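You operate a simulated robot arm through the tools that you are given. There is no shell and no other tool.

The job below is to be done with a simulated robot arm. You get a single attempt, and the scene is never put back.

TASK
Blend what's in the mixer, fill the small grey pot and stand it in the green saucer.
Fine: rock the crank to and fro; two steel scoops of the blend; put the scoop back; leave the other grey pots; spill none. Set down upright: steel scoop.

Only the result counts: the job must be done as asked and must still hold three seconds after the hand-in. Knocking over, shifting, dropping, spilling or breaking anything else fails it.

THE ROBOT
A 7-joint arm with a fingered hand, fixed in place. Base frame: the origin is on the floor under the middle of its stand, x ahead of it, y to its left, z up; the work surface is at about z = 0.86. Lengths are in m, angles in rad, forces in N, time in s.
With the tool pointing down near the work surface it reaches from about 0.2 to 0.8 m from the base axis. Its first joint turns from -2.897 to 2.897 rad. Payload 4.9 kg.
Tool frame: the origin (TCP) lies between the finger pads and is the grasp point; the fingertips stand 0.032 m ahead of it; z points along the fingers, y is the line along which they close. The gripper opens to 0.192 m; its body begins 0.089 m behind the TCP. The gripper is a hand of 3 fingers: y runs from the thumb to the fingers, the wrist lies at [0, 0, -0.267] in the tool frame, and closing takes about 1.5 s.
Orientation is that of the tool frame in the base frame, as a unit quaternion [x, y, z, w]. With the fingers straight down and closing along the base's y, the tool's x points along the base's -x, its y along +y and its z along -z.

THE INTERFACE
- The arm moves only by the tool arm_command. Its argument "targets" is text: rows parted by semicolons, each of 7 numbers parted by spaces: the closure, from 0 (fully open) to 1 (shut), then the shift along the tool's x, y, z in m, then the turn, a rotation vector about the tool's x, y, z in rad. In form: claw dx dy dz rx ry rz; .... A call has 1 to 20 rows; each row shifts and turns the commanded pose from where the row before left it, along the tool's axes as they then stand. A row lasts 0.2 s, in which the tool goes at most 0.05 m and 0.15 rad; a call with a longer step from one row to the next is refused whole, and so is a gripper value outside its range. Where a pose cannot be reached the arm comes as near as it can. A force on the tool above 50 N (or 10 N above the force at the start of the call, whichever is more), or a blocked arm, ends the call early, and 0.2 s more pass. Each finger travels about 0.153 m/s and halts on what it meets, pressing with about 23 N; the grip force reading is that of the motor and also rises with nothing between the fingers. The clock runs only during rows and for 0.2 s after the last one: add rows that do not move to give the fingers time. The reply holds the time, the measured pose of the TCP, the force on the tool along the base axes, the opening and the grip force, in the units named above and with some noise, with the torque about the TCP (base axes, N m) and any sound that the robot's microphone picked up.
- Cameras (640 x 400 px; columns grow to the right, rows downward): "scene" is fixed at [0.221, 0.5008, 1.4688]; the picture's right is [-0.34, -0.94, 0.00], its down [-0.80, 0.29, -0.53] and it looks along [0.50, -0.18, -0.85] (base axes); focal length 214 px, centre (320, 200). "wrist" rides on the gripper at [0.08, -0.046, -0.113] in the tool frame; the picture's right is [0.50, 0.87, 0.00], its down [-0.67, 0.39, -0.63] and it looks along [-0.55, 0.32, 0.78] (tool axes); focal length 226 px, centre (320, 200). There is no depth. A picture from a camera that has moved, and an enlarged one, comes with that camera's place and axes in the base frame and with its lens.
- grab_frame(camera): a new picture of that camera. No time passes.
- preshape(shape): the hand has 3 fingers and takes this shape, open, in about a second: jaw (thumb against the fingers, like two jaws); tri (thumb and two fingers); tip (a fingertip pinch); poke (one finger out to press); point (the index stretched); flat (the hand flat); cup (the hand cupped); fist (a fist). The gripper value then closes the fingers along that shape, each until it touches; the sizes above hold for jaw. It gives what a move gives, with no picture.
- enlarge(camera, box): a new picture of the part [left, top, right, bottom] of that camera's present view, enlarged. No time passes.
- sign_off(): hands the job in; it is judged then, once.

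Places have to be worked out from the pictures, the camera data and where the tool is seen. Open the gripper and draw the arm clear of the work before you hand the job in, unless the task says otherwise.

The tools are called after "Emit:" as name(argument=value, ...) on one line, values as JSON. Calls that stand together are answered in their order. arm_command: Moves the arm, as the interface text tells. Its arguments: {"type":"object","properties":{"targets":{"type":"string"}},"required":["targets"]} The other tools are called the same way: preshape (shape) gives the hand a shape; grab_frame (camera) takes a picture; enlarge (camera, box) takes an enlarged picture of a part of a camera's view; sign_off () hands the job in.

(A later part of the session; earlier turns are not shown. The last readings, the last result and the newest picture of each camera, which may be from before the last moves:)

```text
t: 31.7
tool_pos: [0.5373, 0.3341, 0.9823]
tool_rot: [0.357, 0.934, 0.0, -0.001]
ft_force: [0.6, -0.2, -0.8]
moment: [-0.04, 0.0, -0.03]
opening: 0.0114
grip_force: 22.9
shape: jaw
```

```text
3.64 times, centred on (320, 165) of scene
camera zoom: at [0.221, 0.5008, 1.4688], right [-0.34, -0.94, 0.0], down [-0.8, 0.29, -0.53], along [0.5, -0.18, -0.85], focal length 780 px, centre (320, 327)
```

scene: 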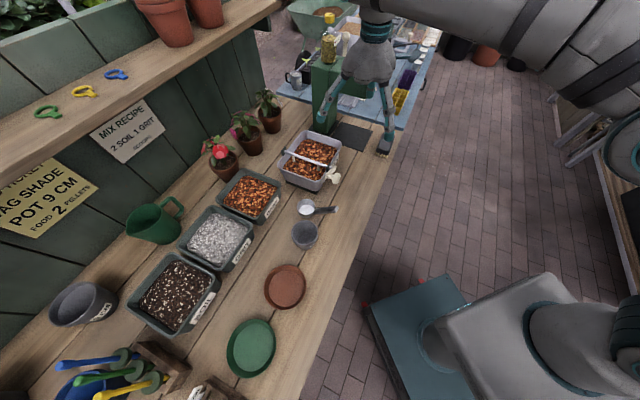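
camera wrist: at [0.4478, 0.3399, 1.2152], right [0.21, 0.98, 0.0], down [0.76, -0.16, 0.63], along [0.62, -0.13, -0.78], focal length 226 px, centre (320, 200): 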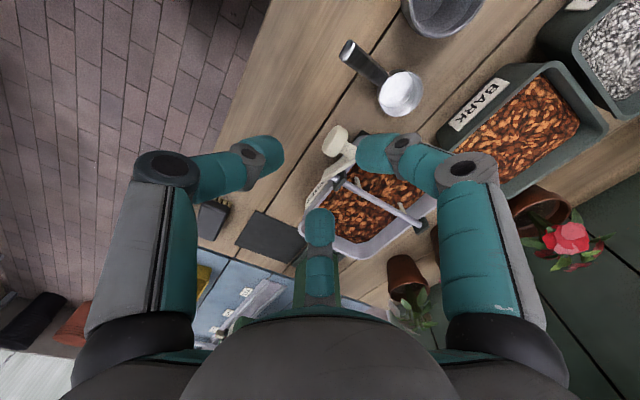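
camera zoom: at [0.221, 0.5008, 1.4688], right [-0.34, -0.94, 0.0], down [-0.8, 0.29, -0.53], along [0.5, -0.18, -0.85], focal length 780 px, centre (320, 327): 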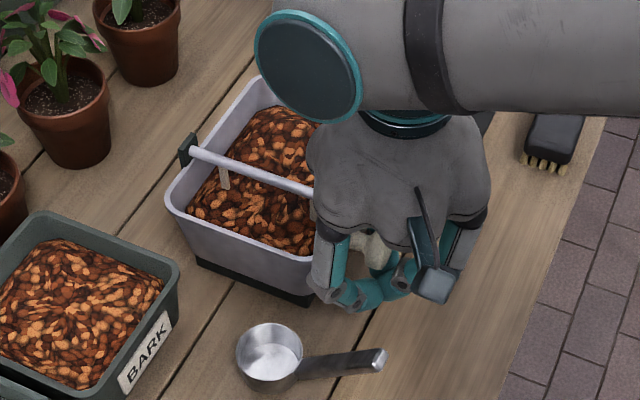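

The fingers slipped again while the knob stayed exactly at 27°, which suggests that is a stop, or that it resists downward motion strongly. I test this by pressing down on the knob from above with closed fingertips, watching the force.

Emit:
arm_command(targets="0.66 0 0 0 0 0 0; 0.66 0 0 0 0 0 0; 0.66 -0.0035 0 -0.017 0 0 0; 0.66 0 0 -0.025 0 0 0; 0.66 0 0 -0.025 0 0 0; 1 0 0 0 0 0 0; 1 0 0.008 0 0 0 0; 1 0 0 0 0 0 0; 1 0 0 0 0 0 0; 1 0 0 0.012 0 0 0; 1 0 0 0 0 0 0")

Emit:
enlarge(camera="wrist", box=[220, 80, 460, 260])

Emit:
enlarge(camera="scene", box=[260, 110, 380, 220])

```text
t: 34.1
tool_pos: [0.5483, 0.3379, 1.0444]
tool_rot: [0.358, 0.934, 0.005, 0.003]
ft_force: [-0.7, -3.8, 45.5]
moment: [-0.28, -0.22, 0.0]
opening: 0.0001
grip_force: 22.5
shape: jaw
```

```text
2.22 times, centred on (340, 170) of wrist
camera zoom: at [0.4576, 0.356, 1.1566], right [0.21, 0.98, 0.01], down [0.75, -0.16, 0.64], along [0.63, -0.13, -0.77], focal length 502 px, centre (276, 267)
```

zoom: 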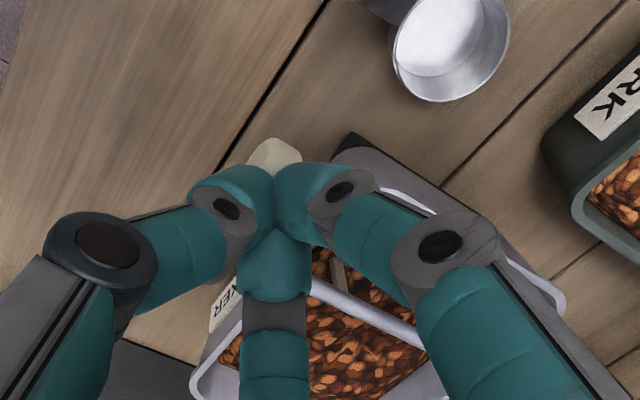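

```text
3.64 times, centred on (320, 165) of scene
camera zoom: at [0.221, 0.5008, 1.4688], right [-0.34, -0.94, 0.0], down [-0.8, 0.29, -0.53], along [0.5, -0.18, -0.85], focal length 780 px, centre (320, 327)
```

zoom: 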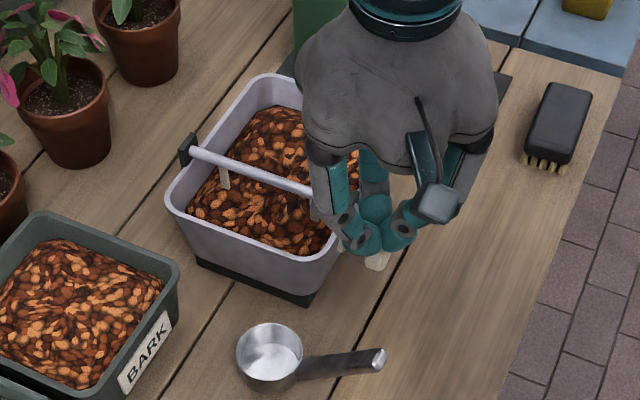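

Pressing gave 45 N with no movement, so 27° is the crank's lower stop, and it rocks only upward from there. I release, re-cradle the knob from below (which worked), and find the upper end of travel.

Emit:
arm_command(targets="1 0 0 -0.015 0 0 0; 1 0 0 -0.02 0 0 0; 0.64 0 -0.013 -0.01 0 0 0; 0.64 0 0 0 0 0 0; 0.64 0 0 0 0 0 0; 0.64 0 0 0.022 0 0 0; 0.64 0 0 0.022 0 0 0; 0.64 0 0 0.022 0 0 0; 0.64 0 0 0.011 0 0 0; 0.64 0 0 0 0 0 0")

Emit:
enlarge(camera="wrist", box=[220, 80, 460, 260])

Emit:
enlarge(camera="scene", box=[260, 110, 380, 220])

```text
t: 36.3
tool_pos: [0.5382, 0.3263, 1.0063]
tool_rot: [0.357, 0.934, 0.0, 0.0]
ft_force: [0.5, 1.2, 0.2]
moment: [0.03, 0.02, -0.01]
opening: 0.069
grip_force: 0.1
shape: jaw
```

```text
2.22 times, centred on (340, 170) of wrist
camera zoom: at [0.4482, 0.3461, 1.1198], right [0.21, 0.98, 0.0], down [0.76, -0.16, 0.63], along [0.62, -0.13, -0.78], focal length 502 px, centre (276, 267)
```

zoom: 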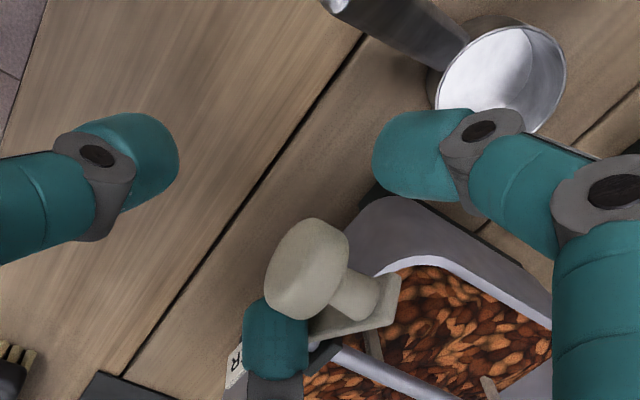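

```text
3.64 times, centred on (320, 165) of scene
camera zoom: at [0.221, 0.5008, 1.4688], right [-0.34, -0.94, 0.0], down [-0.8, 0.29, -0.53], along [0.5, -0.18, -0.85], focal length 780 px, centre (320, 327)
```

zoom: 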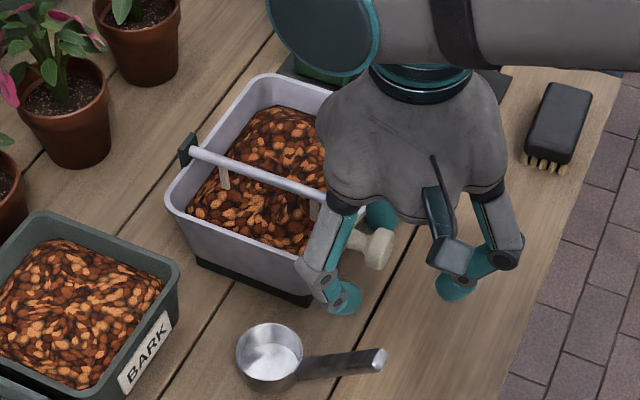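

The mixer hasn't shifted and the knob is back between the fingers. I close to a cradle and lift up along the arc to about 88°.

Emit:
arm_command(targets="0.8 -0.003 0 0 0 0 0; 0.94 0 0 0 0 0 0; 0.94 0 0 0 0 0 0; 0.94 -0.0058 0 -0.0091 0 0 0; 0.94 -0.0073 0 -0.0080 0 0 0; 0.94 -0.0086 0 -0.0066 0 0 0; 0.94 -0.0096 0 -0.0050 0 0 0; 0.94 -0.0103 0 -0.0032 0 0 0; 0.94 -0.0107 0 -0.0014 0 0 0; 0.94 0 0 0 0 0 0")

Emit:
enlarge(camera="wrist", box=[220, 80, 460, 260])

Emit:
enlarge(camera="scene", box=[260, 110, 380, 220])

```text
t: 38.5
tool_pos: [0.5797, 0.291, 1.0398]
tool_rot: [0.359, 0.934, 0.0, 0.001]
ft_force: [-1.2, -0.1, -4.3]
moment: [0.06, 0.13, 0.01]
opening: 0.0116
grip_force: 0.0
shape: jaw
```

```text
2.22 times, centred on (340, 170) of wrist
camera zoom: at [0.4895, 0.3091, 1.153], right [0.21, 0.98, 0.0], down [0.76, -0.16, 0.63], along [0.62, -0.13, -0.78], focal length 502 px, centre (276, 267)
```

zoom: 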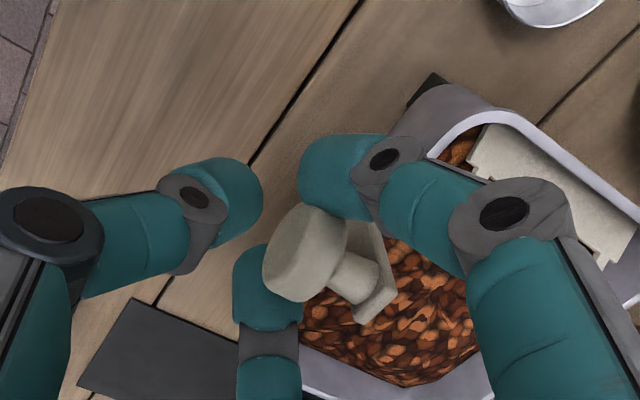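

```text
3.64 times, centred on (320, 165) of scene
camera zoom: at [0.221, 0.5008, 1.4688], right [-0.34, -0.94, 0.0], down [-0.8, 0.29, -0.53], along [0.5, -0.18, -0.85], focal length 780 px, centre (320, 327)
```

zoom: 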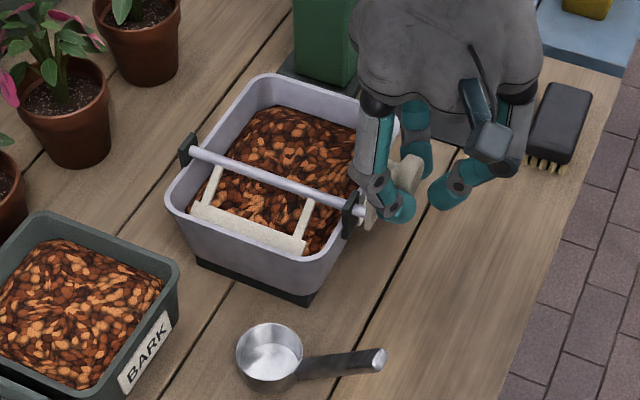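

The crank is at about 88°, and the wide blade has swung up near the left wall at the surface. I probe a little further for the upper stop, one small step at a time.

Emit:
arm_command(targets="0.94 -0.0108 0 0.0005 0 0 0; 0.94 0 0 0 0 0 0")

Emit:
enlarge(camera="wrist", box=[220, 80, 460, 260])

Emit:
enlarge(camera="scene", box=[260, 110, 380, 220])

```text
t: 39.1
tool_pos: [0.5875, 0.283, 1.0395]
tool_rot: [0.358, 0.934, 0.0, 0.0]
ft_force: [-4.1, 0.1, -3.7]
moment: [0.01, 0.17, -0.02]
opening: 0.012
grip_force: 0.1
shape: jaw
```

```text
2.22 times, centred on (340, 170) of wrist
camera zoom: at [0.4981, 0.3023, 1.1531], right [0.21, 0.98, 0.0], down [0.76, -0.16, 0.63], along [0.62, -0.13, -0.78], focal length 502 px, centre (276, 267)
```

zoom: 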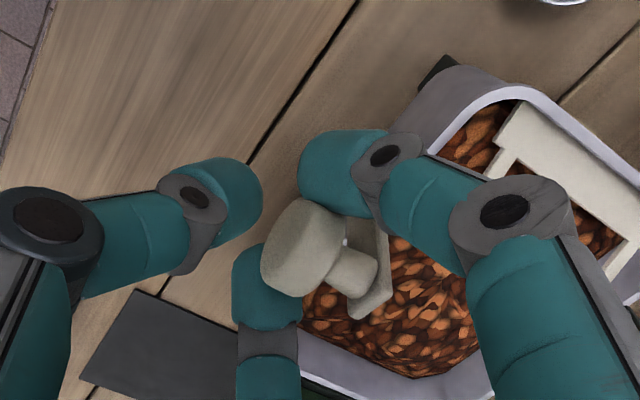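

```text
3.64 times, centred on (320, 165) of scene
camera zoom: at [0.221, 0.5008, 1.4688], right [-0.34, -0.94, 0.0], down [-0.8, 0.29, -0.53], along [0.5, -0.18, -0.85], focal length 780 px, centre (320, 327)
```

zoom: 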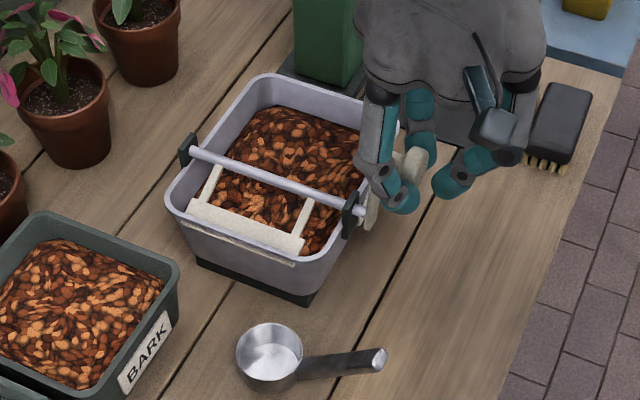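

The crank still moves freely at about 97° with only a few newtons, and the blade is at the rim, so that is far enough. I now rock it to and fro several times between 27° and 97°.

Emit:
arm_command(targets="0.94 0.0189 0 0.0004 0 0 0; 0.94 0.0179 0 0.0061 0 0 0; 0.94 0.0152 0 0.0112 0 0 0; 0.94 0.0112 0 0.0152 0 0 0; 0.94 -0.0112 0 -0.0152 0 0 0; 0.94 -0.0152 0 -0.0112 0 0 0; 0.94 -0.0179 0 -0.0061 0 0 0; 0.94 -0.0189 0 -0.0004 0 0 0; 0.94 0.0189 0 0.0004 0 0 0; 0.94 0.0179 0 0.0061 0 0 0; 0.94 0.0152 0 0.0112 0 0 0; 0.94 0.0112 0 0.0152 0 0 0; 0.94 -0.0112 0 -0.0152 0 0 0; 0.94 -0.0152 0 -0.0112 0 0 0; 0.94 -0.0179 0 -0.0061 0 0 0; 0.94 -0.0189 0 -0.0004 0 0 0; 0.94 0 0 0 0 0 0")

Emit:
enlarge(camera="wrist", box=[220, 80, 460, 260])

Emit:
enlarge(camera="scene", box=[260, 110, 380, 220])

```text
t: 42.7
tool_pos: [0.5874, 0.2827, 1.0395]
tool_rot: [0.358, 0.934, 0.0, 0.0]
ft_force: [-3.5, 0.9, -4.2]
moment: [0.03, 0.16, 0.0]
opening: 0.0116
grip_force: 0.1
shape: jaw
```

```text
2.22 times, centred on (340, 170) of wrist
camera zoom: at [0.4969, 0.3023, 1.1529], right [0.21, 0.98, 0.0], down [0.76, -0.16, 0.63], along [0.62, -0.13, -0.78], focal length 502 px, centre (276, 267)
```

zoom: 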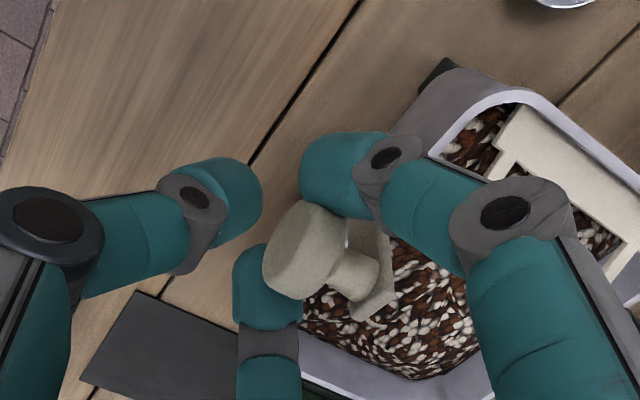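

```text
3.64 times, centred on (320, 165) of scene
camera zoom: at [0.221, 0.5008, 1.4688], right [-0.34, -0.94, 0.0], down [-0.8, 0.29, -0.53], along [0.5, -0.18, -0.85], focal length 780 px, centre (320, 327)
```

zoom: 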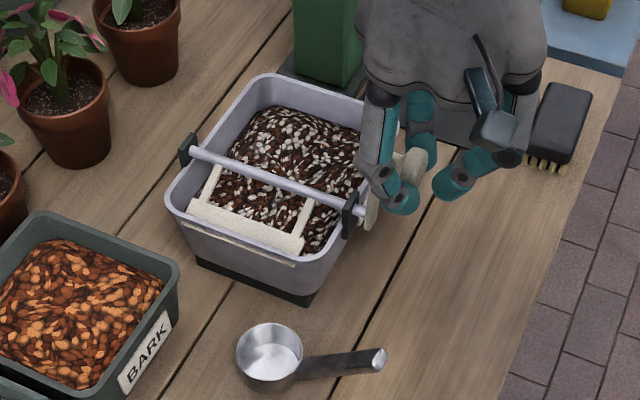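

The contents have changed from plain bark to a speckled brown-and-white mix, so the rocking works. I do a few more strokes to be sure, ending at the low stop.

Emit:
arm_command(targets="0.94 0.0189 0 0.0004 0 0 0; 0.94 0.0179 0 0.0061 0 0 0; 0.94 0.0152 0 0.0112 0 0 0; 0.94 0.0112 0 0.0152 0 0 0; 0.94 -0.0112 0 -0.0152 0 0 0; 0.94 -0.0152 0 -0.0112 0 0 0; 0.94 -0.0179 0 -0.0061 0 0 0; 0.94 -0.0189 0 -0.0004 0 0 0; 0.94 0.0189 0 0.0004 0 0 0; 0.94 0.0179 0 0.0061 0 0 0; 0.94 0.0152 0 0.0112 0 0 0; 0.94 0.0112 0 0.0152 0 0 0; 0.94 -0.0112 0 -0.0152 0 0 0; 0.94 -0.0152 0 -0.0112 0 0 0; 0.94 -0.0179 0 -0.0061 0 0 0; 0.94 -0.0189 0 -0.0004 0 0 0; 0.94 0.0189 0 0.0004 0 0 0; 0.94 0.0179 0 0.0061 0 0 0; 0.94 0.0152 0 0.0112 0 0 0; 0.94 0.0112 0 0.0152 0 0 0")

Emit:
enlarge(camera="wrist", box=[220, 80, 460, 260])

Emit:
enlarge(camera="scene", box=[260, 110, 380, 220])

```text
t: 46.9
tool_pos: [0.5381, 0.3256, 1.0056]
tool_rot: [0.358, 0.934, 0.0, 0.0]
ft_force: [3.1, -2.1, -2.7]
moment: [-0.07, -0.01, -0.06]
opening: 0.0119
grip_force: 0.1
shape: jaw
```

```text
2.22 times, centred on (340, 170) of wrist
camera zoom: at [0.4481, 0.3445, 1.1196], right [0.21, 0.98, 0.0], down [0.76, -0.16, 0.63], along [0.62, -0.13, -0.78], focal length 502 px, centre (276, 267)
```

zoom: 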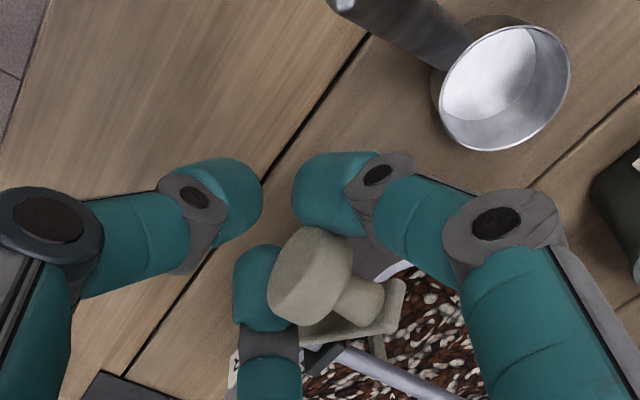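

```text
3.64 times, centred on (320, 165) of scene
camera zoom: at [0.221, 0.5008, 1.4688], right [-0.34, -0.94, 0.0], down [-0.8, 0.29, -0.53], along [0.5, -0.18, -0.85], focal length 780 px, centre (320, 327)
```

zoom: 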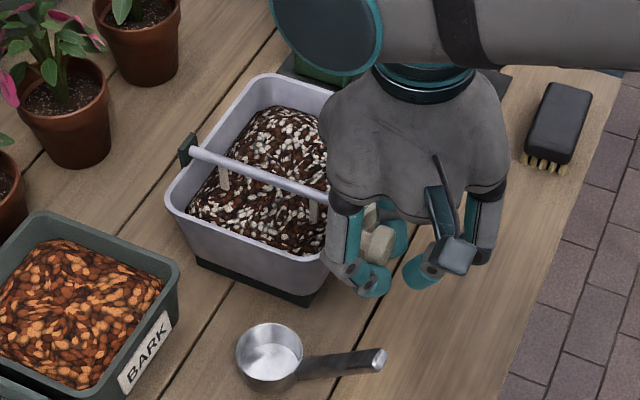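

The blend looks uniform and the crank is back at its stop. I open the fingers, rise clear, and look at the scoop.

Emit:
arm_command(targets="0.64 0 0 0 0 0 0; 0.64 0 0 0 0 0 0; 0.64 0 0 -0.03 0 0 0; 0.64 0 0 -0.04 0 0 0; 0.64 0 0 -0.04 0 0 0; 0.64 0 0 0 0 0 0")

Emit:
grab_frame(camera="wrist")

Emit:
enlarge(camera="wrist", box=[300, 0, 500, 150])

Emit:
enlarge(camera="scene", box=[260, 120, 380, 260])

```text
t: 48.3
tool_pos: [0.5393, 0.3255, 1.1157]
tool_rot: [0.357, 0.934, 0.0, 0.0]
ft_force: [0.1, -0.3, 0.2]
moment: [0.03, -0.03, 0.0]
opening: 0.0686
grip_force: 0.1
shape: jaw
```

```text
taken
camera wrist: at [0.4504, 0.3444, 1.2294], right [0.21, 0.98, 0.0], down [0.76, -0.16, 0.63], along [0.62, -0.13, -0.78], focal length 226 px, centre (320, 200)
```

wrist: 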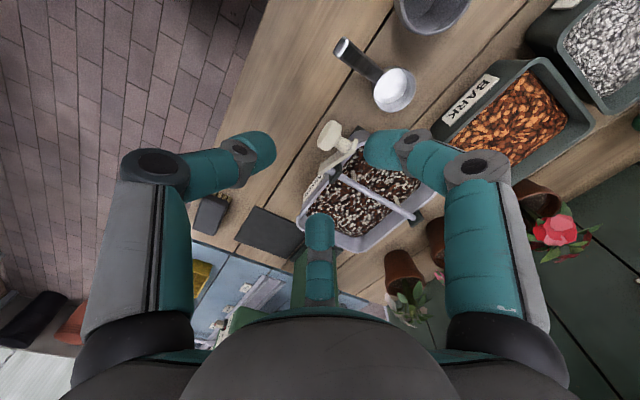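

```text
2.67 times, centred on (400, 75) of wrist
camera zoom: at [0.4504, 0.3444, 1.2294], right [0.21, 0.98, 0.0], down [0.76, -0.16, 0.63], along [0.62, -0.13, -0.78], focal length 603 px, centre (107, 533)
```

zoom: 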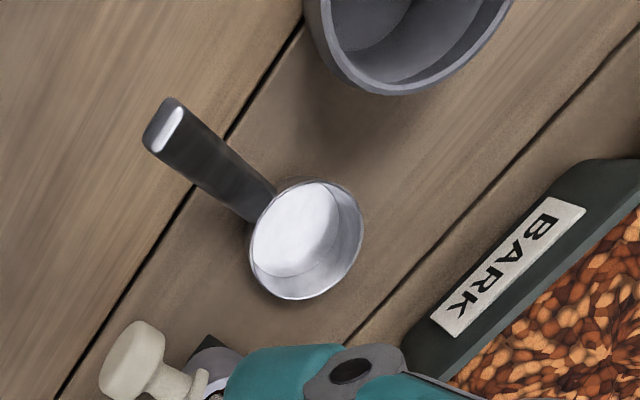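

```text
2.86 times, centred on (320, 190) of scene
camera zoom: at [0.221, 0.5008, 1.4688], right [-0.34, -0.94, 0.0], down [-0.8, 0.29, -0.53], along [0.5, -0.18, -0.85], focal length 613 px, centre (320, 229)
```

zoom: 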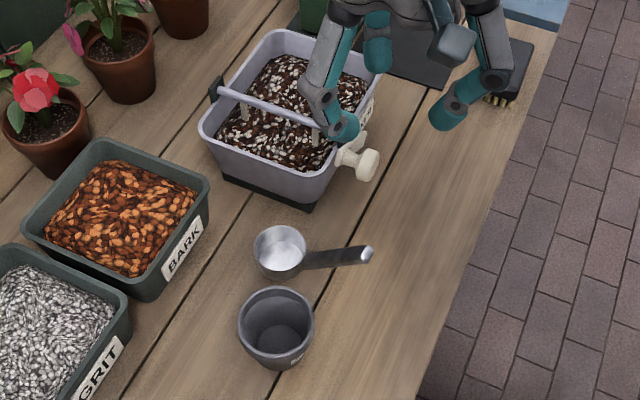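

The mix is done and the crank rests at its stop. The scoop's handle rises at about 45° toward me, from the cup (rim centre u=0.121, n=0.686, z≈0.896) to its end (u=0.115, n=0.589, z≈0.955). I'll grasp near its end with the hand tilted forward 40°, rolled so the knuckles miss the crank knob. First I yaw, move back and tilt, well above the bench.

Emit:
arm_command(targets="0.68 0 0 0 0 0 -0.1353; 0.68 0 0 0 0 0 -0.1353; 0.68 0 0 0 0 0 -0.1353; 0.68 0 0 0 0 0 -0.1353; 0.68 0 0 0 0 0 -0.1353; 0.68 0 0 0 0 0 -0.1353; 0.68 0 0 0 0 0 -0.1353; 0.68 0 0 0 0 0 -0.1353; 0.68 0.0289 0.0099 0 0 0 0; 0.68 0.0289 0.0099 0 0 0 0; 0.68 0.0289 0.0099 0 0 0 0; 0.68 0 0 0 -0.0546 -0.1027 0; 0.68 0 0 0 -0.0546 -0.1027 0; 0.68 0 0 0 -0.0546 -0.1027 0; 0.68 0 0 0 -0.0546 -0.1027 0; 0.68 0 0 0 -0.0546 -0.1027 0; 0.68 0 0 0 -0.0546 -0.1027 0; 0.68 0 0 0 0 0 0; 0.68 0 0 0 0 0 0")

Emit:
grab_frame(camera="wrist")

Emit:
grab_frame(camera="scene")

```text
t: 52.3
tool_pos: [0.448, 0.3234, 1.1158]
tool_rot: [-0.163, 0.926, 0.21, 0.269]
ft_force: [-0.8, 0.1, -0.2]
moment: [-0.03, 0.0, -0.03]
opening: 0.0616
grip_force: 0.0
shape: jaw
```

```text
taken
camera wrist: at [0.3553, 0.215, 1.1444], right [-0.76, 0.65, -0.02], down [0.11, 0.16, 0.98], along [0.64, 0.75, -0.19], focal length 226 px, centre (320, 200)
```

wrist: 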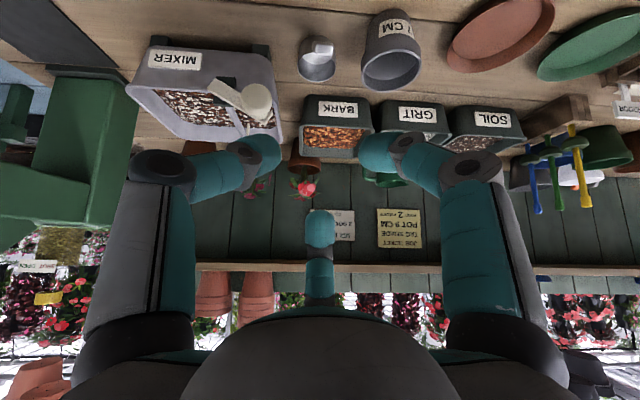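

```text
taken
```

scene: 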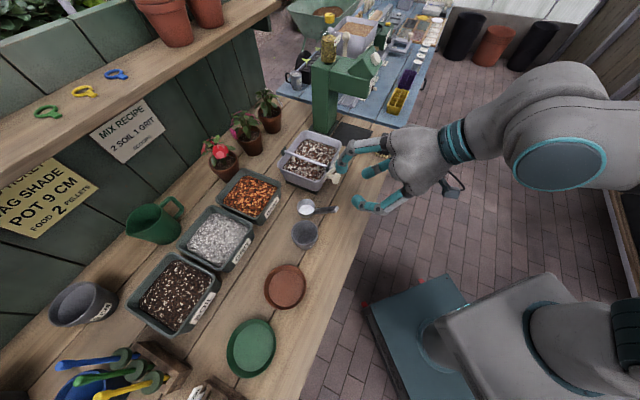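

The pose came out as planned, and the wrist camera now looks at the bench almost level. I enlarge the scoop, pots and labels.

Emit:
enlarge(camera="wrist", box=[240, 0, 440, 125])

Emit:
enlarge(camera="wrist", box=[120, 20, 300, 160])

Emit:
enlarge(camera="wrist", box=[430, 0, 640, 160])

```text
3.20 times, centred on (340, 62) of wrist
camera zoom: at [0.3553, 0.215, 1.1444], right [-0.76, 0.65, -0.02], down [0.11, 0.16, 0.98], along [0.64, 0.75, -0.19], focal length 723 px, centre (256, 640)
```

zoom: 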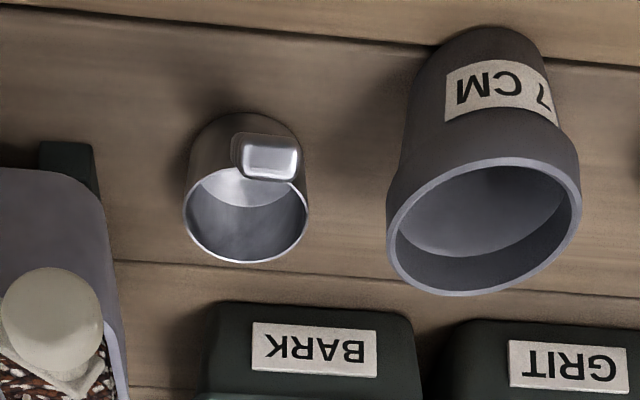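

```text
2.86 times, centred on (210, 90) of wrist
camera zoom: at [0.3553, 0.215, 1.1444], right [-0.76, 0.65, -0.02], down [0.11, 0.16, 0.98], along [0.64, 0.75, -0.19], focal length 646 px, centre (634, 514)
```

zoom: 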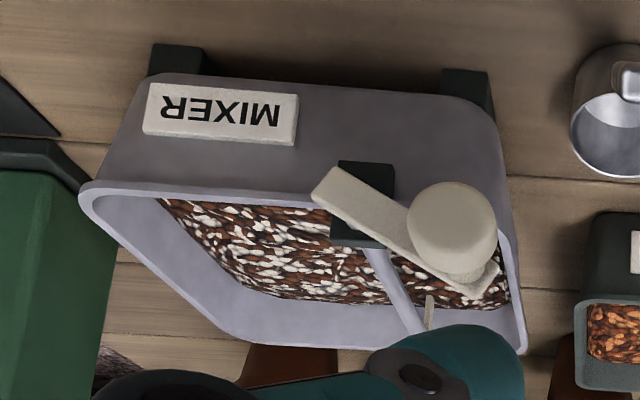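

```text
2.50 times, centred on (535, 80) of wrist
camera zoom: at [0.3553, 0.215, 1.1444], right [-0.76, 0.65, -0.02], down [0.11, 0.16, 0.98], along [0.64, 0.75, -0.19], focal length 565 px, centre (-218, 500)
```

zoom: 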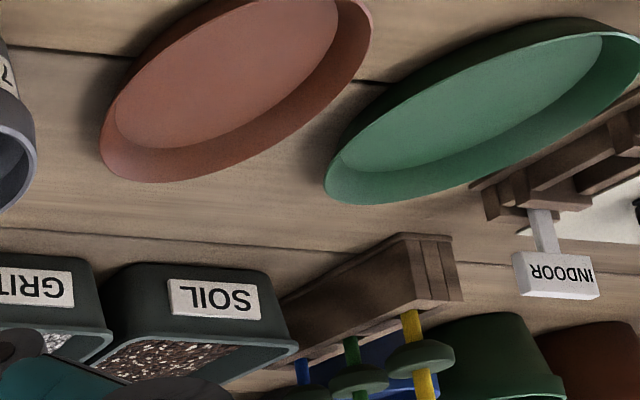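

The small pot reads "7 CM" (the other is 9 CM), and the scoop handle is seen end-on with its end near (u 0.114, n 0.589, z 0.956). I move to a pre-grasp 8 cm behind the handle end along the tool axis.

Emit:
arm_command(targets="0.68 0.019 -0.0096 0.0227 0 0 0; 0.68 0.019 -0.0096 0.0227 0 0 0; 0.68 0.019 -0.0096 0.0227 0 0 0; 0.68 0 0 0 0 0 0; 0.68 0 0 0 0 0 0")

Emit:
grab_frame(camera="wrist")

Emit:
enlarge(camera="scene", box=[280, 120, 460, 260])

```text
t: 53.5
tool_pos: [0.4442, 0.3193, 1.0227]
tool_rot: [-0.163, 0.926, 0.211, 0.269]
ft_force: [-0.8, 0.6, -0.1]
moment: [-0.04, 0.0, 0.01]
opening: 0.0615
grip_force: 0.1
shape: jaw
```

```text
taken
camera wrist: at [0.3514, 0.2121, 1.0508], right [-0.76, 0.65, -0.02], down [0.11, 0.16, 0.98], along [0.64, 0.75, -0.19], focal length 226 px, centre (320, 200)
```

wrist: 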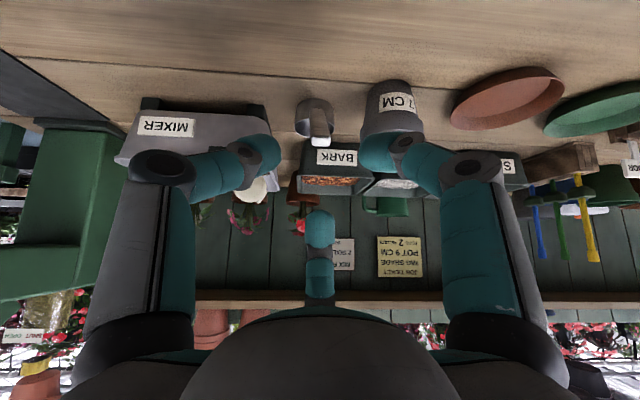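

```text
2.86 times, centred on (370, 190) of scene
camera zoom: at [0.221, 0.5008, 1.4688], right [-0.34, -0.94, 0.0], down [-0.8, 0.29, -0.53], along [0.5, -0.18, -0.85], focal length 613 px, centre (177, 229)
```

zoom: 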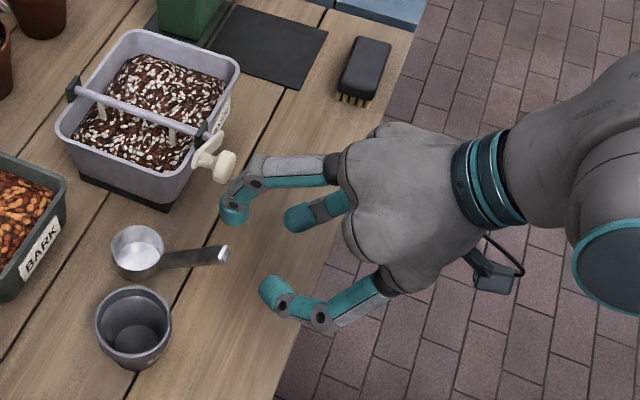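

Top finger, thumb and second finger are arranged around the handle's line. I advance 5.5 cm along the tool axis and check the alignment.

Emit:
arm_command(targets="0.68 0 0 0.02 0 0 0; 0.68 0 0 0.02 0 0 0; 0.68 0 0 0.015 0 0 0; 0.68 0 0 0 0 0 0")

Emit:
enlarge(camera="wrist", box=[200, 80, 440, 260])

Emit:
enlarge(camera="scene", box=[280, 140, 400, 250])

```text
t: 54.5
tool_pos: [0.4661, 0.3478, 0.9805]
tool_rot: [-0.164, 0.925, 0.21, 0.27]
ft_force: [0.3, 0.2, 0.3]
moment: [-0.03, -0.02, -0.03]
opening: 0.0618
grip_force: 0.1
shape: jaw
```

```text
2.22 times, centred on (320, 170) of wrist
camera zoom: at [0.3745, 0.2394, 1.0089], right [-0.76, 0.65, -0.02], down [0.11, 0.16, 0.98], along [0.64, 0.75, -0.19], focal length 502 px, centre (320, 267)
```

zoom: 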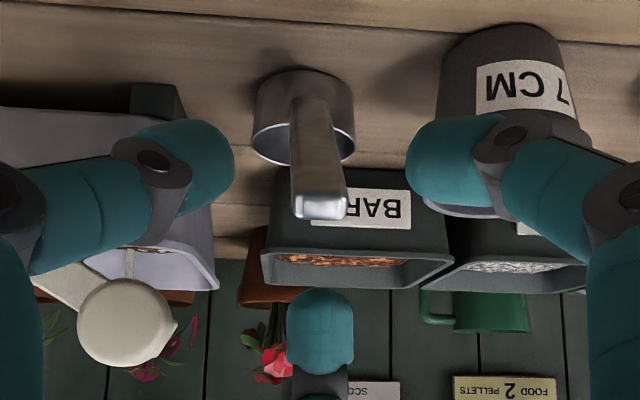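

```text
3.64 times, centred on (340, 195) of scene
camera zoom: at [0.221, 0.5008, 1.4688], right [-0.34, -0.94, 0.0], down [-0.8, 0.29, -0.53], along [0.5, -0.18, -0.85], focal length 780 px, centre (247, 218)
```

zoom: 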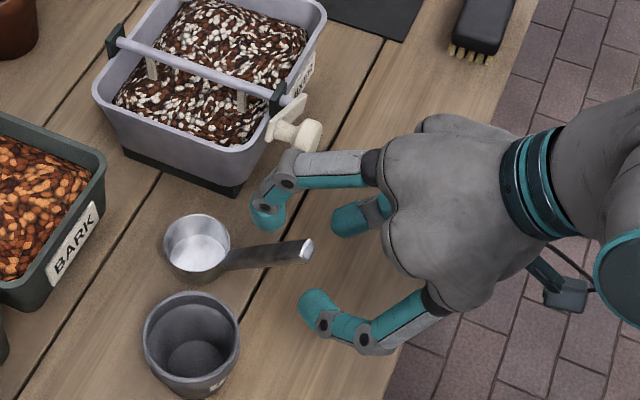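

The handle end projects exactly on the tool axis, so alignment is right. I advance 4.15 cm more so the tips sit about 3 cm down the handle, then close.

Emit:
arm_command(targets="0.68 0 0 0.014 0 0 0; 0.68 0 0 0.014 0 0 0; 0.68 0 0 0.0135 0 0 0; 0.68 0 0 0 0 0 0")

Emit:
enlarge(camera="wrist", box=[200, 80, 440, 260])

Emit:
enlarge(camera="scene", box=[280, 140, 400, 250])

```text
t: 55.5
tool_pos: [0.4856, 0.3653, 0.9484]
tool_rot: [-0.163, 0.926, 0.211, 0.269]
ft_force: [0.0, -0.7, -0.1]
moment: [0.0, -0.04, 0.0]
opening: 0.0619
grip_force: 0.1
shape: jaw
```

```text
2.22 times, centred on (320, 170) of wrist
camera zoom: at [0.3926, 0.2578, 0.9768], right [-0.76, 0.65, -0.02], down [0.11, 0.16, 0.98], along [0.64, 0.75, -0.19], focal length 502 px, centre (320, 267)
```

zoom: 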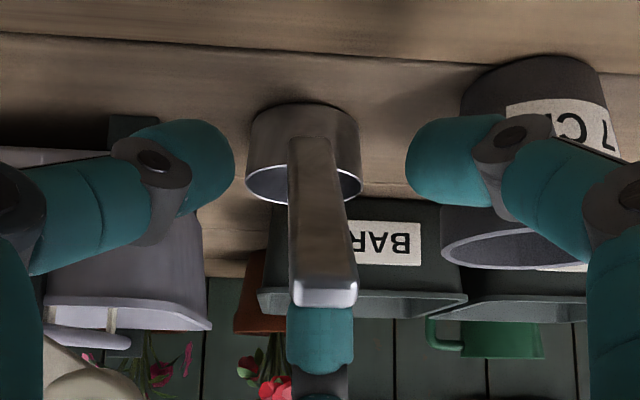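

```text
3.64 times, centred on (340, 195) of scene
camera zoom: at [0.221, 0.5008, 1.4688], right [-0.34, -0.94, 0.0], down [-0.8, 0.29, -0.53], along [0.5, -0.18, -0.85], focal length 780 px, centre (247, 218)
```

zoom: 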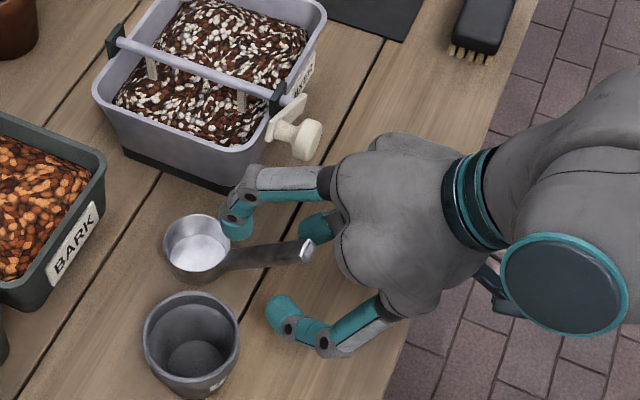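

Fingers are positioned around the handle as planned. I close gradually and check the grip.

Emit:
arm_command(targets="0.76 0 0 0 0 0 0; 0.82 0 0 0 0 0 0; 0.86 0 0 0 0 0 0; 0.9 0 0 0 0 0 0; 0.94 0 0 0 0 0 0; 1 0 0 0 0 0 0; 1 0 0 0 0 0 0; 1 0 0 0 0 0 0; 1 0 0 0 0 0 0")

Emit:
enlarge(camera="wrist", box=[200, 80, 440, 260])

Emit:
enlarge(camera="scene", box=[280, 140, 400, 250])

```text
t: 57.5
tool_pos: [0.4874, 0.3657, 0.9487]
tool_rot: [-0.163, 0.926, 0.21, 0.27]
ft_force: [0.7, 0.4, 0.2]
moment: [0.04, -0.09, -0.04]
opening: 0.012
grip_force: 23.0
shape: jaw
```

```text
2.22 times, centred on (320, 170) of wrist
camera zoom: at [0.3926, 0.2577, 0.977], right [-0.76, 0.65, -0.02], down [0.11, 0.16, 0.98], along [0.64, 0.75, -0.19], focal length 502 px, centre (320, 267)
```

zoom: 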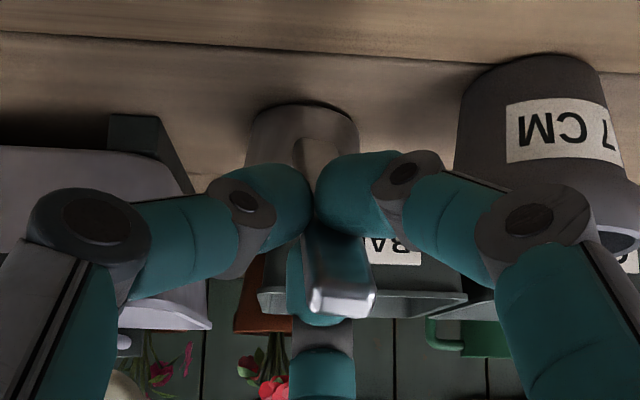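

```text
3.64 times, centred on (340, 195) of scene
camera zoom: at [0.221, 0.5008, 1.4688], right [-0.34, -0.94, 0.0], down [-0.8, 0.29, -0.53], along [0.5, -0.18, -0.85], focal length 780 px, centre (247, 218)
```

zoom: 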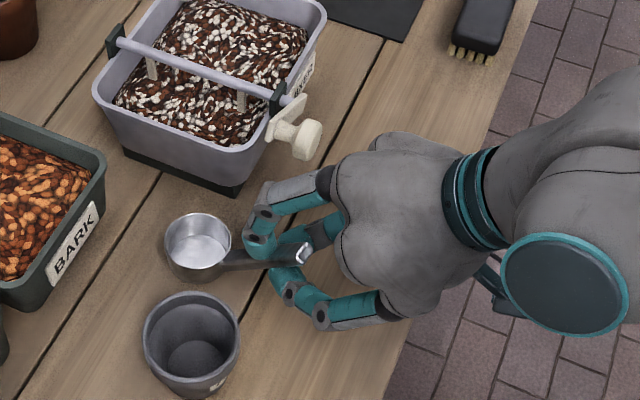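

Grip is firm at 23 N and the cup has not moved. I lift straight up 3 cm and check that the scoop stays level in the hand.

Emit:
arm_command(targets="1 -0.0057 0.0030 -0.0077 0 0 0; 1 -0.0057 0.0030 -0.0077 0 0 0; 1 -0.0057 0.0030 -0.0077 0 0 0; 1 0 0 0 0 0 0; 1 0 0 0 0 0 0")

Emit:
enlarge(camera="wrist", box=[200, 80, 440, 260])

Emit:
enlarge(camera="scene", box=[280, 140, 400, 250])

```text
t: 58.7
tool_pos: [0.4841, 0.3663, 0.9783]
tool_rot: [-0.163, 0.926, 0.21, 0.269]
ft_force: [0.7, 0.6, -0.8]
moment: [-0.05, 0.05, -0.02]
opening: 0.0117
grip_force: 22.3
shape: jaw
```

```text
2.22 times, centred on (320, 170) of wrist
camera zoom: at [0.3913, 0.2592, 1.0071], right [-0.76, 0.65, -0.02], down [0.11, 0.16, 0.98], along [0.64, 0.75, -0.19], focal length 502 px, centre (320, 267)
```

zoom: 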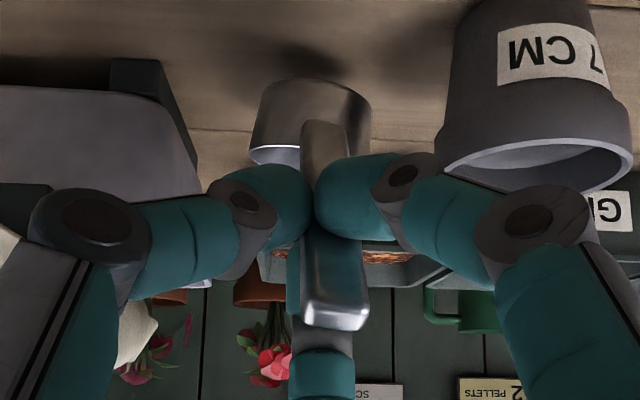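

```text
3.64 times, centred on (340, 195) of scene
camera zoom: at [0.221, 0.5008, 1.4688], right [-0.34, -0.94, 0.0], down [-0.8, 0.29, -0.53], along [0.5, -0.18, -0.85], focal length 780 px, centre (247, 218)
```

zoom: 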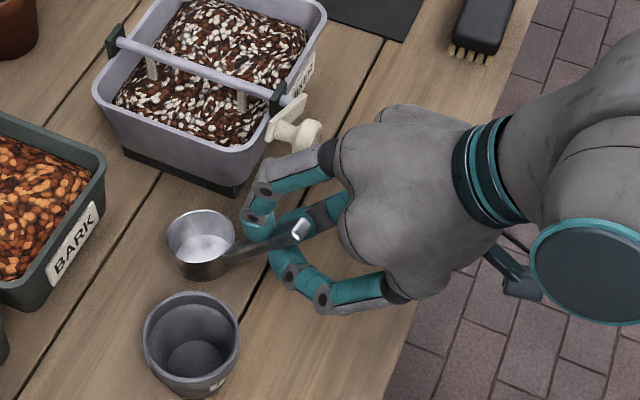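

The cup barely rose: the scoop seems to pivot in the fingers as I lift. I raise it further to see how far it droops and whether it then holds.

Emit:
arm_command(targets="1 -0.0114 0.0060 -0.0153 0 0 0; 1 -0.0114 0.0060 -0.0153 0 0 0; 1 -0.0114 0.0060 -0.0153 0 0 0; 1 0 0 0 0 0 0; 1 0 0 0 0 0 0")

Emit:
enlarge(camera="wrist", box=[200, 80, 440, 260])

Emit:
enlarge(camera="scene", box=[280, 120, 400, 230])

```text
t: 59.9
tool_pos: [0.4849, 0.3672, 1.0403]
tool_rot: [-0.164, 0.925, 0.211, 0.27]
ft_force: [0.1, 1.1, -0.5]
moment: [-0.05, 0.04, 0.0]
opening: 0.0119
grip_force: 23.4
shape: jaw
```

```text
2.22 times, centred on (320, 170) of wrist
camera zoom: at [0.3923, 0.2593, 1.068], right [-0.76, 0.65, -0.02], down [0.11, 0.16, 0.98], along [0.64, 0.75, -0.19], focal length 502 px, centre (320, 267)
```

zoom: 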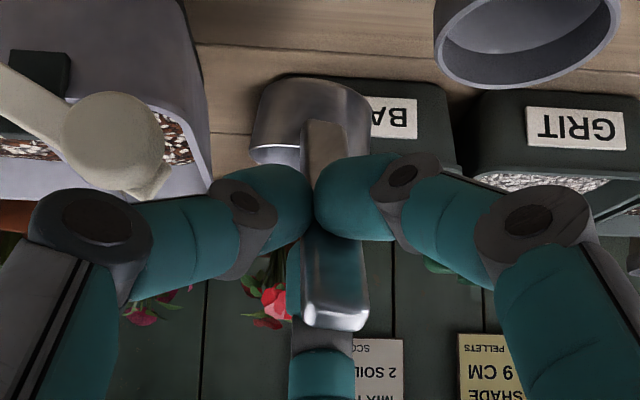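

```text
3.64 times, centred on (340, 175) of scene
camera zoom: at [0.221, 0.5008, 1.4688], right [-0.34, -0.94, 0.0], down [-0.8, 0.29, -0.53], along [0.5, -0.18, -0.85], focal length 780 px, centre (247, 291)
```

zoom: 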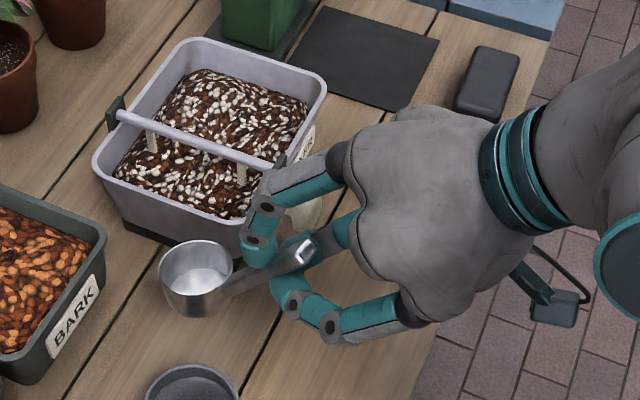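

Now it moves with the hand: after an initial droop of roughly 14° the scoop holds steady in the fingers. I test whether the arm can pitch back 14° to level the cup.

Emit:
arm_command(targets="1 0 0 0 -0.0287 -0.0539 0; 1 0 0 0 -0.0287 -0.0539 0; 1 0 0 0 -0.0287 -0.0539 0; 1 0 0 0 -0.0287 -0.0539 0; 1 0 0 0 0 0 0; 1 0 0 0 0 0 0")

Emit:
enlarge(camera="wrist", box=[200, 80, 440, 260])

Emit:
enlarge(camera="scene", box=[280, 120, 400, 230])

```text
t: 61.3
tool_pos: [0.4856, 0.366, 1.0396]
tool_rot: [-0.155, 0.877, 0.28, 0.358]
ft_force: [0.5, -0.3, -1.4]
moment: [-0.04, 0.04, 0.01]
opening: 0.0116
grip_force: 22.8
shape: jaw
```

```text
2.22 times, centred on (320, 170) of wrist
camera zoom: at [0.3904, 0.2571, 1.0325], right [-0.76, 0.65, -0.03], down [-0.06, -0.02, 1.0], along [0.65, 0.76, 0.06], focal length 502 px, centre (320, 267)
```

zoom: 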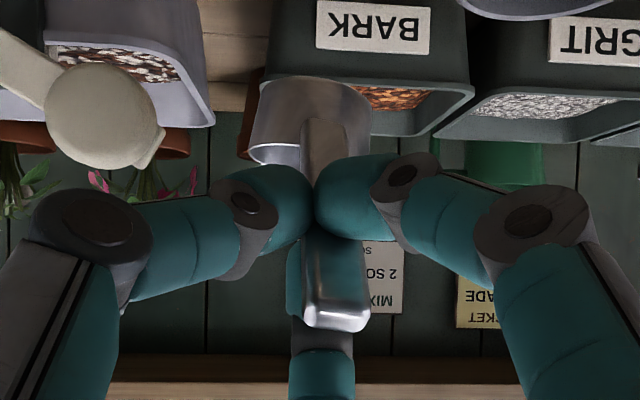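

```text
3.64 times, centred on (340, 175) of scene
camera zoom: at [0.221, 0.5008, 1.4688], right [-0.34, -0.94, 0.0], down [-0.8, 0.29, -0.53], along [0.5, -0.18, -0.85], focal length 780 px, centre (247, 291)
```

zoom: 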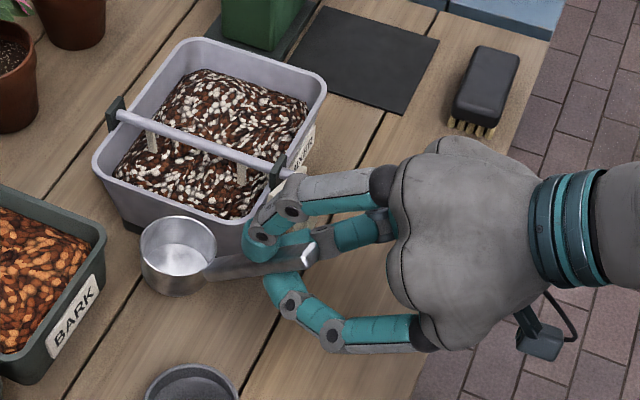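

The arm reaches 54° tilt and the scoop stayed put in the hand. I zoom in to judge how level the cup is.

Emit:
enlarge(camera="scene", box=[295, 165, 355, 205])

Emit:
enlarge(camera="wrist", box=[270, 90, 380, 170])

```text
10.00 times, centred on (325, 185) of scene
camera zoom: at [0.221, 0.5008, 1.4688], right [-0.34, -0.94, 0.0], down [-0.8, 0.29, -0.53], along [0.5, -0.18, -0.85], focal length 2145 px, centre (270, 350)
```

zoom: 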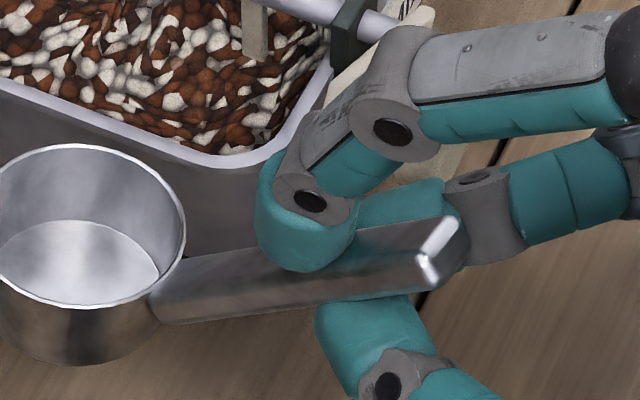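

```text
5.00 times, centred on (325, 130) of wrist
camera zoom: at [0.3904, 0.2571, 1.0325], right [-0.76, 0.65, -0.03], down [-0.06, -0.02, 1.0], along [0.65, 0.76, 0.06], focal length 1130 px, centre (295, 550)
```

zoom: 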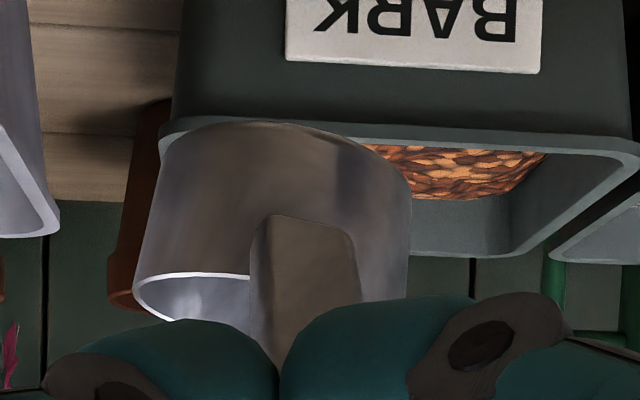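

The cup is now level within a few degrees (slight lean toward +u), with its rim centre about (n +0.097, z −0.048) from the TCP. I raise, pitch the cup 20° forward and carry the empty scoop above the mixer's right-hand half.

Emit:
arm_command(targets="1 -0.0214 0.0114 -0.0176 0 0 0; 1 -0.0214 0.0114 -0.0176 0 0 0; 1 -0.0214 0.0114 -0.0176 0 0 0; 1 0 0 0 0.0546 0.1027 0; 1 0 0 0 0.0546 0.1027 0; 1 0 0 0 0.0546 0.1027 0; 1 -0.0208 -0.0290 0.0085 0 0 0; 1 -0.0208 -0.0290 0.0085 0 0 0; 1 -0.0208 -0.0290 0.0085 0 0 0; 1 -0.0208 -0.0290 0.0085 0 0 0; 1 -0.0208 -0.0290 0.0085 0 0 0; 1 0 0 0 0 0 0; 1 0 0 0 0 0 0")

Emit:
grab_frame(camera="wrist")

Emit:
enlarge(camera="scene", box=[260, 90, 400, 210])

```text
t: 64.1
tool_pos: [0.6491, 0.2792, 1.1084]
tool_rot: [-0.167, 0.941, 0.181, 0.23]
ft_force: [-0.1, 0.3, -0.8]
moment: [-0.03, 0.06, -0.03]
opening: 0.0114
grip_force: 23.3
shape: jaw
```

```text
taken
camera wrist: at [0.5588, 0.1746, 1.1508], right [-0.76, 0.65, -0.02], down [0.17, 0.23, 0.96], along [0.62, 0.73, -0.29], focal length 226 px, centre (320, 200)
```

wrist: 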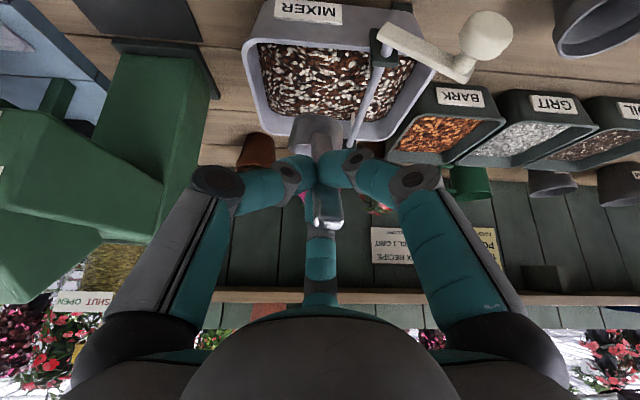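

```text
3.33 times, centred on (330, 150) of scene
camera zoom: at [0.221, 0.5008, 1.4688], right [-0.34, -0.94, 0.0], down [-0.8, 0.29, -0.53], along [0.5, -0.18, -0.85], focal length 715 px, centre (287, 367)
```

zoom: 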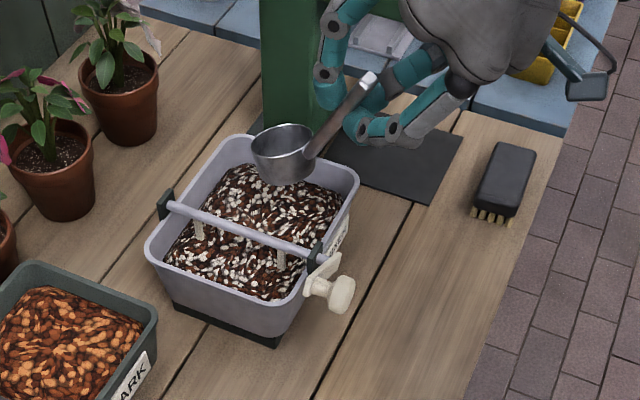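

The cup's rim centre is over the right half of the tray (u≈0.30, n≈0.715). I lower 8 cm, to just at the surface, and check force and picture.

Emit:
arm_command(targets="1 0.0099 -0.0052 0.0166 0 0 0; 1 0.0099 -0.0052 0.0166 0 0 0; 1 0.0099 -0.0052 0.0166 0 0 0; 1 0.0099 -0.0052 0.0166 0 0 0; 1 0 0 0 0 0 0")

Emit:
enlarge(camera="wrist", box=[200, 40, 440, 220])

Emit:
enlarge(camera="scene", box=[270, 110, 370, 195])

```text
t: 65.3
tool_pos: [0.6457, 0.2809, 1.0274]
tool_rot: [-0.167, 0.942, 0.18, 0.231]
ft_force: [-0.2, 0.2, -1.5]
moment: [-0.06, 0.07, 0.0]
opening: 0.0113
grip_force: 23.1
shape: jaw
```

```text
2.22 times, centred on (320, 130) of wrist
camera zoom: at [0.5551, 0.1759, 1.0703], right [-0.76, 0.65, -0.02], down [0.17, 0.23, 0.96], along [0.62, 0.73, -0.29], focal length 502 px, centre (320, 356)
```

zoom: 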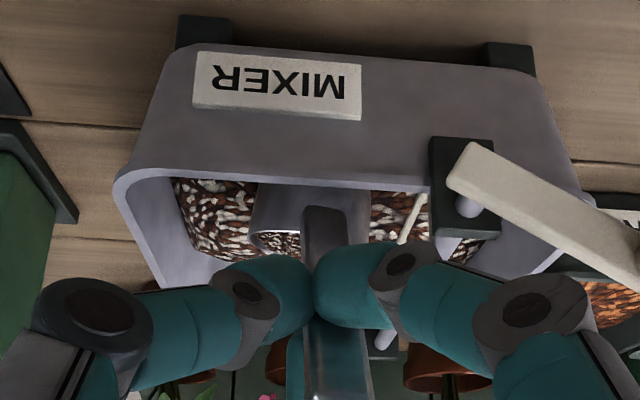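

```text
4.71 times, centred on (320, 152) of scene
camera zoom: at [0.221, 0.5008, 1.4688], right [-0.34, -0.94, 0.0], down [-0.8, 0.29, -0.53], along [0.5, -0.18, -0.85], focal length 1009 px, centre (320, 424)
```

zoom: 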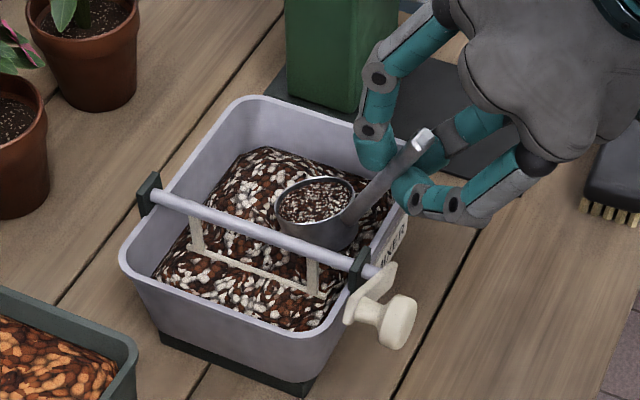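

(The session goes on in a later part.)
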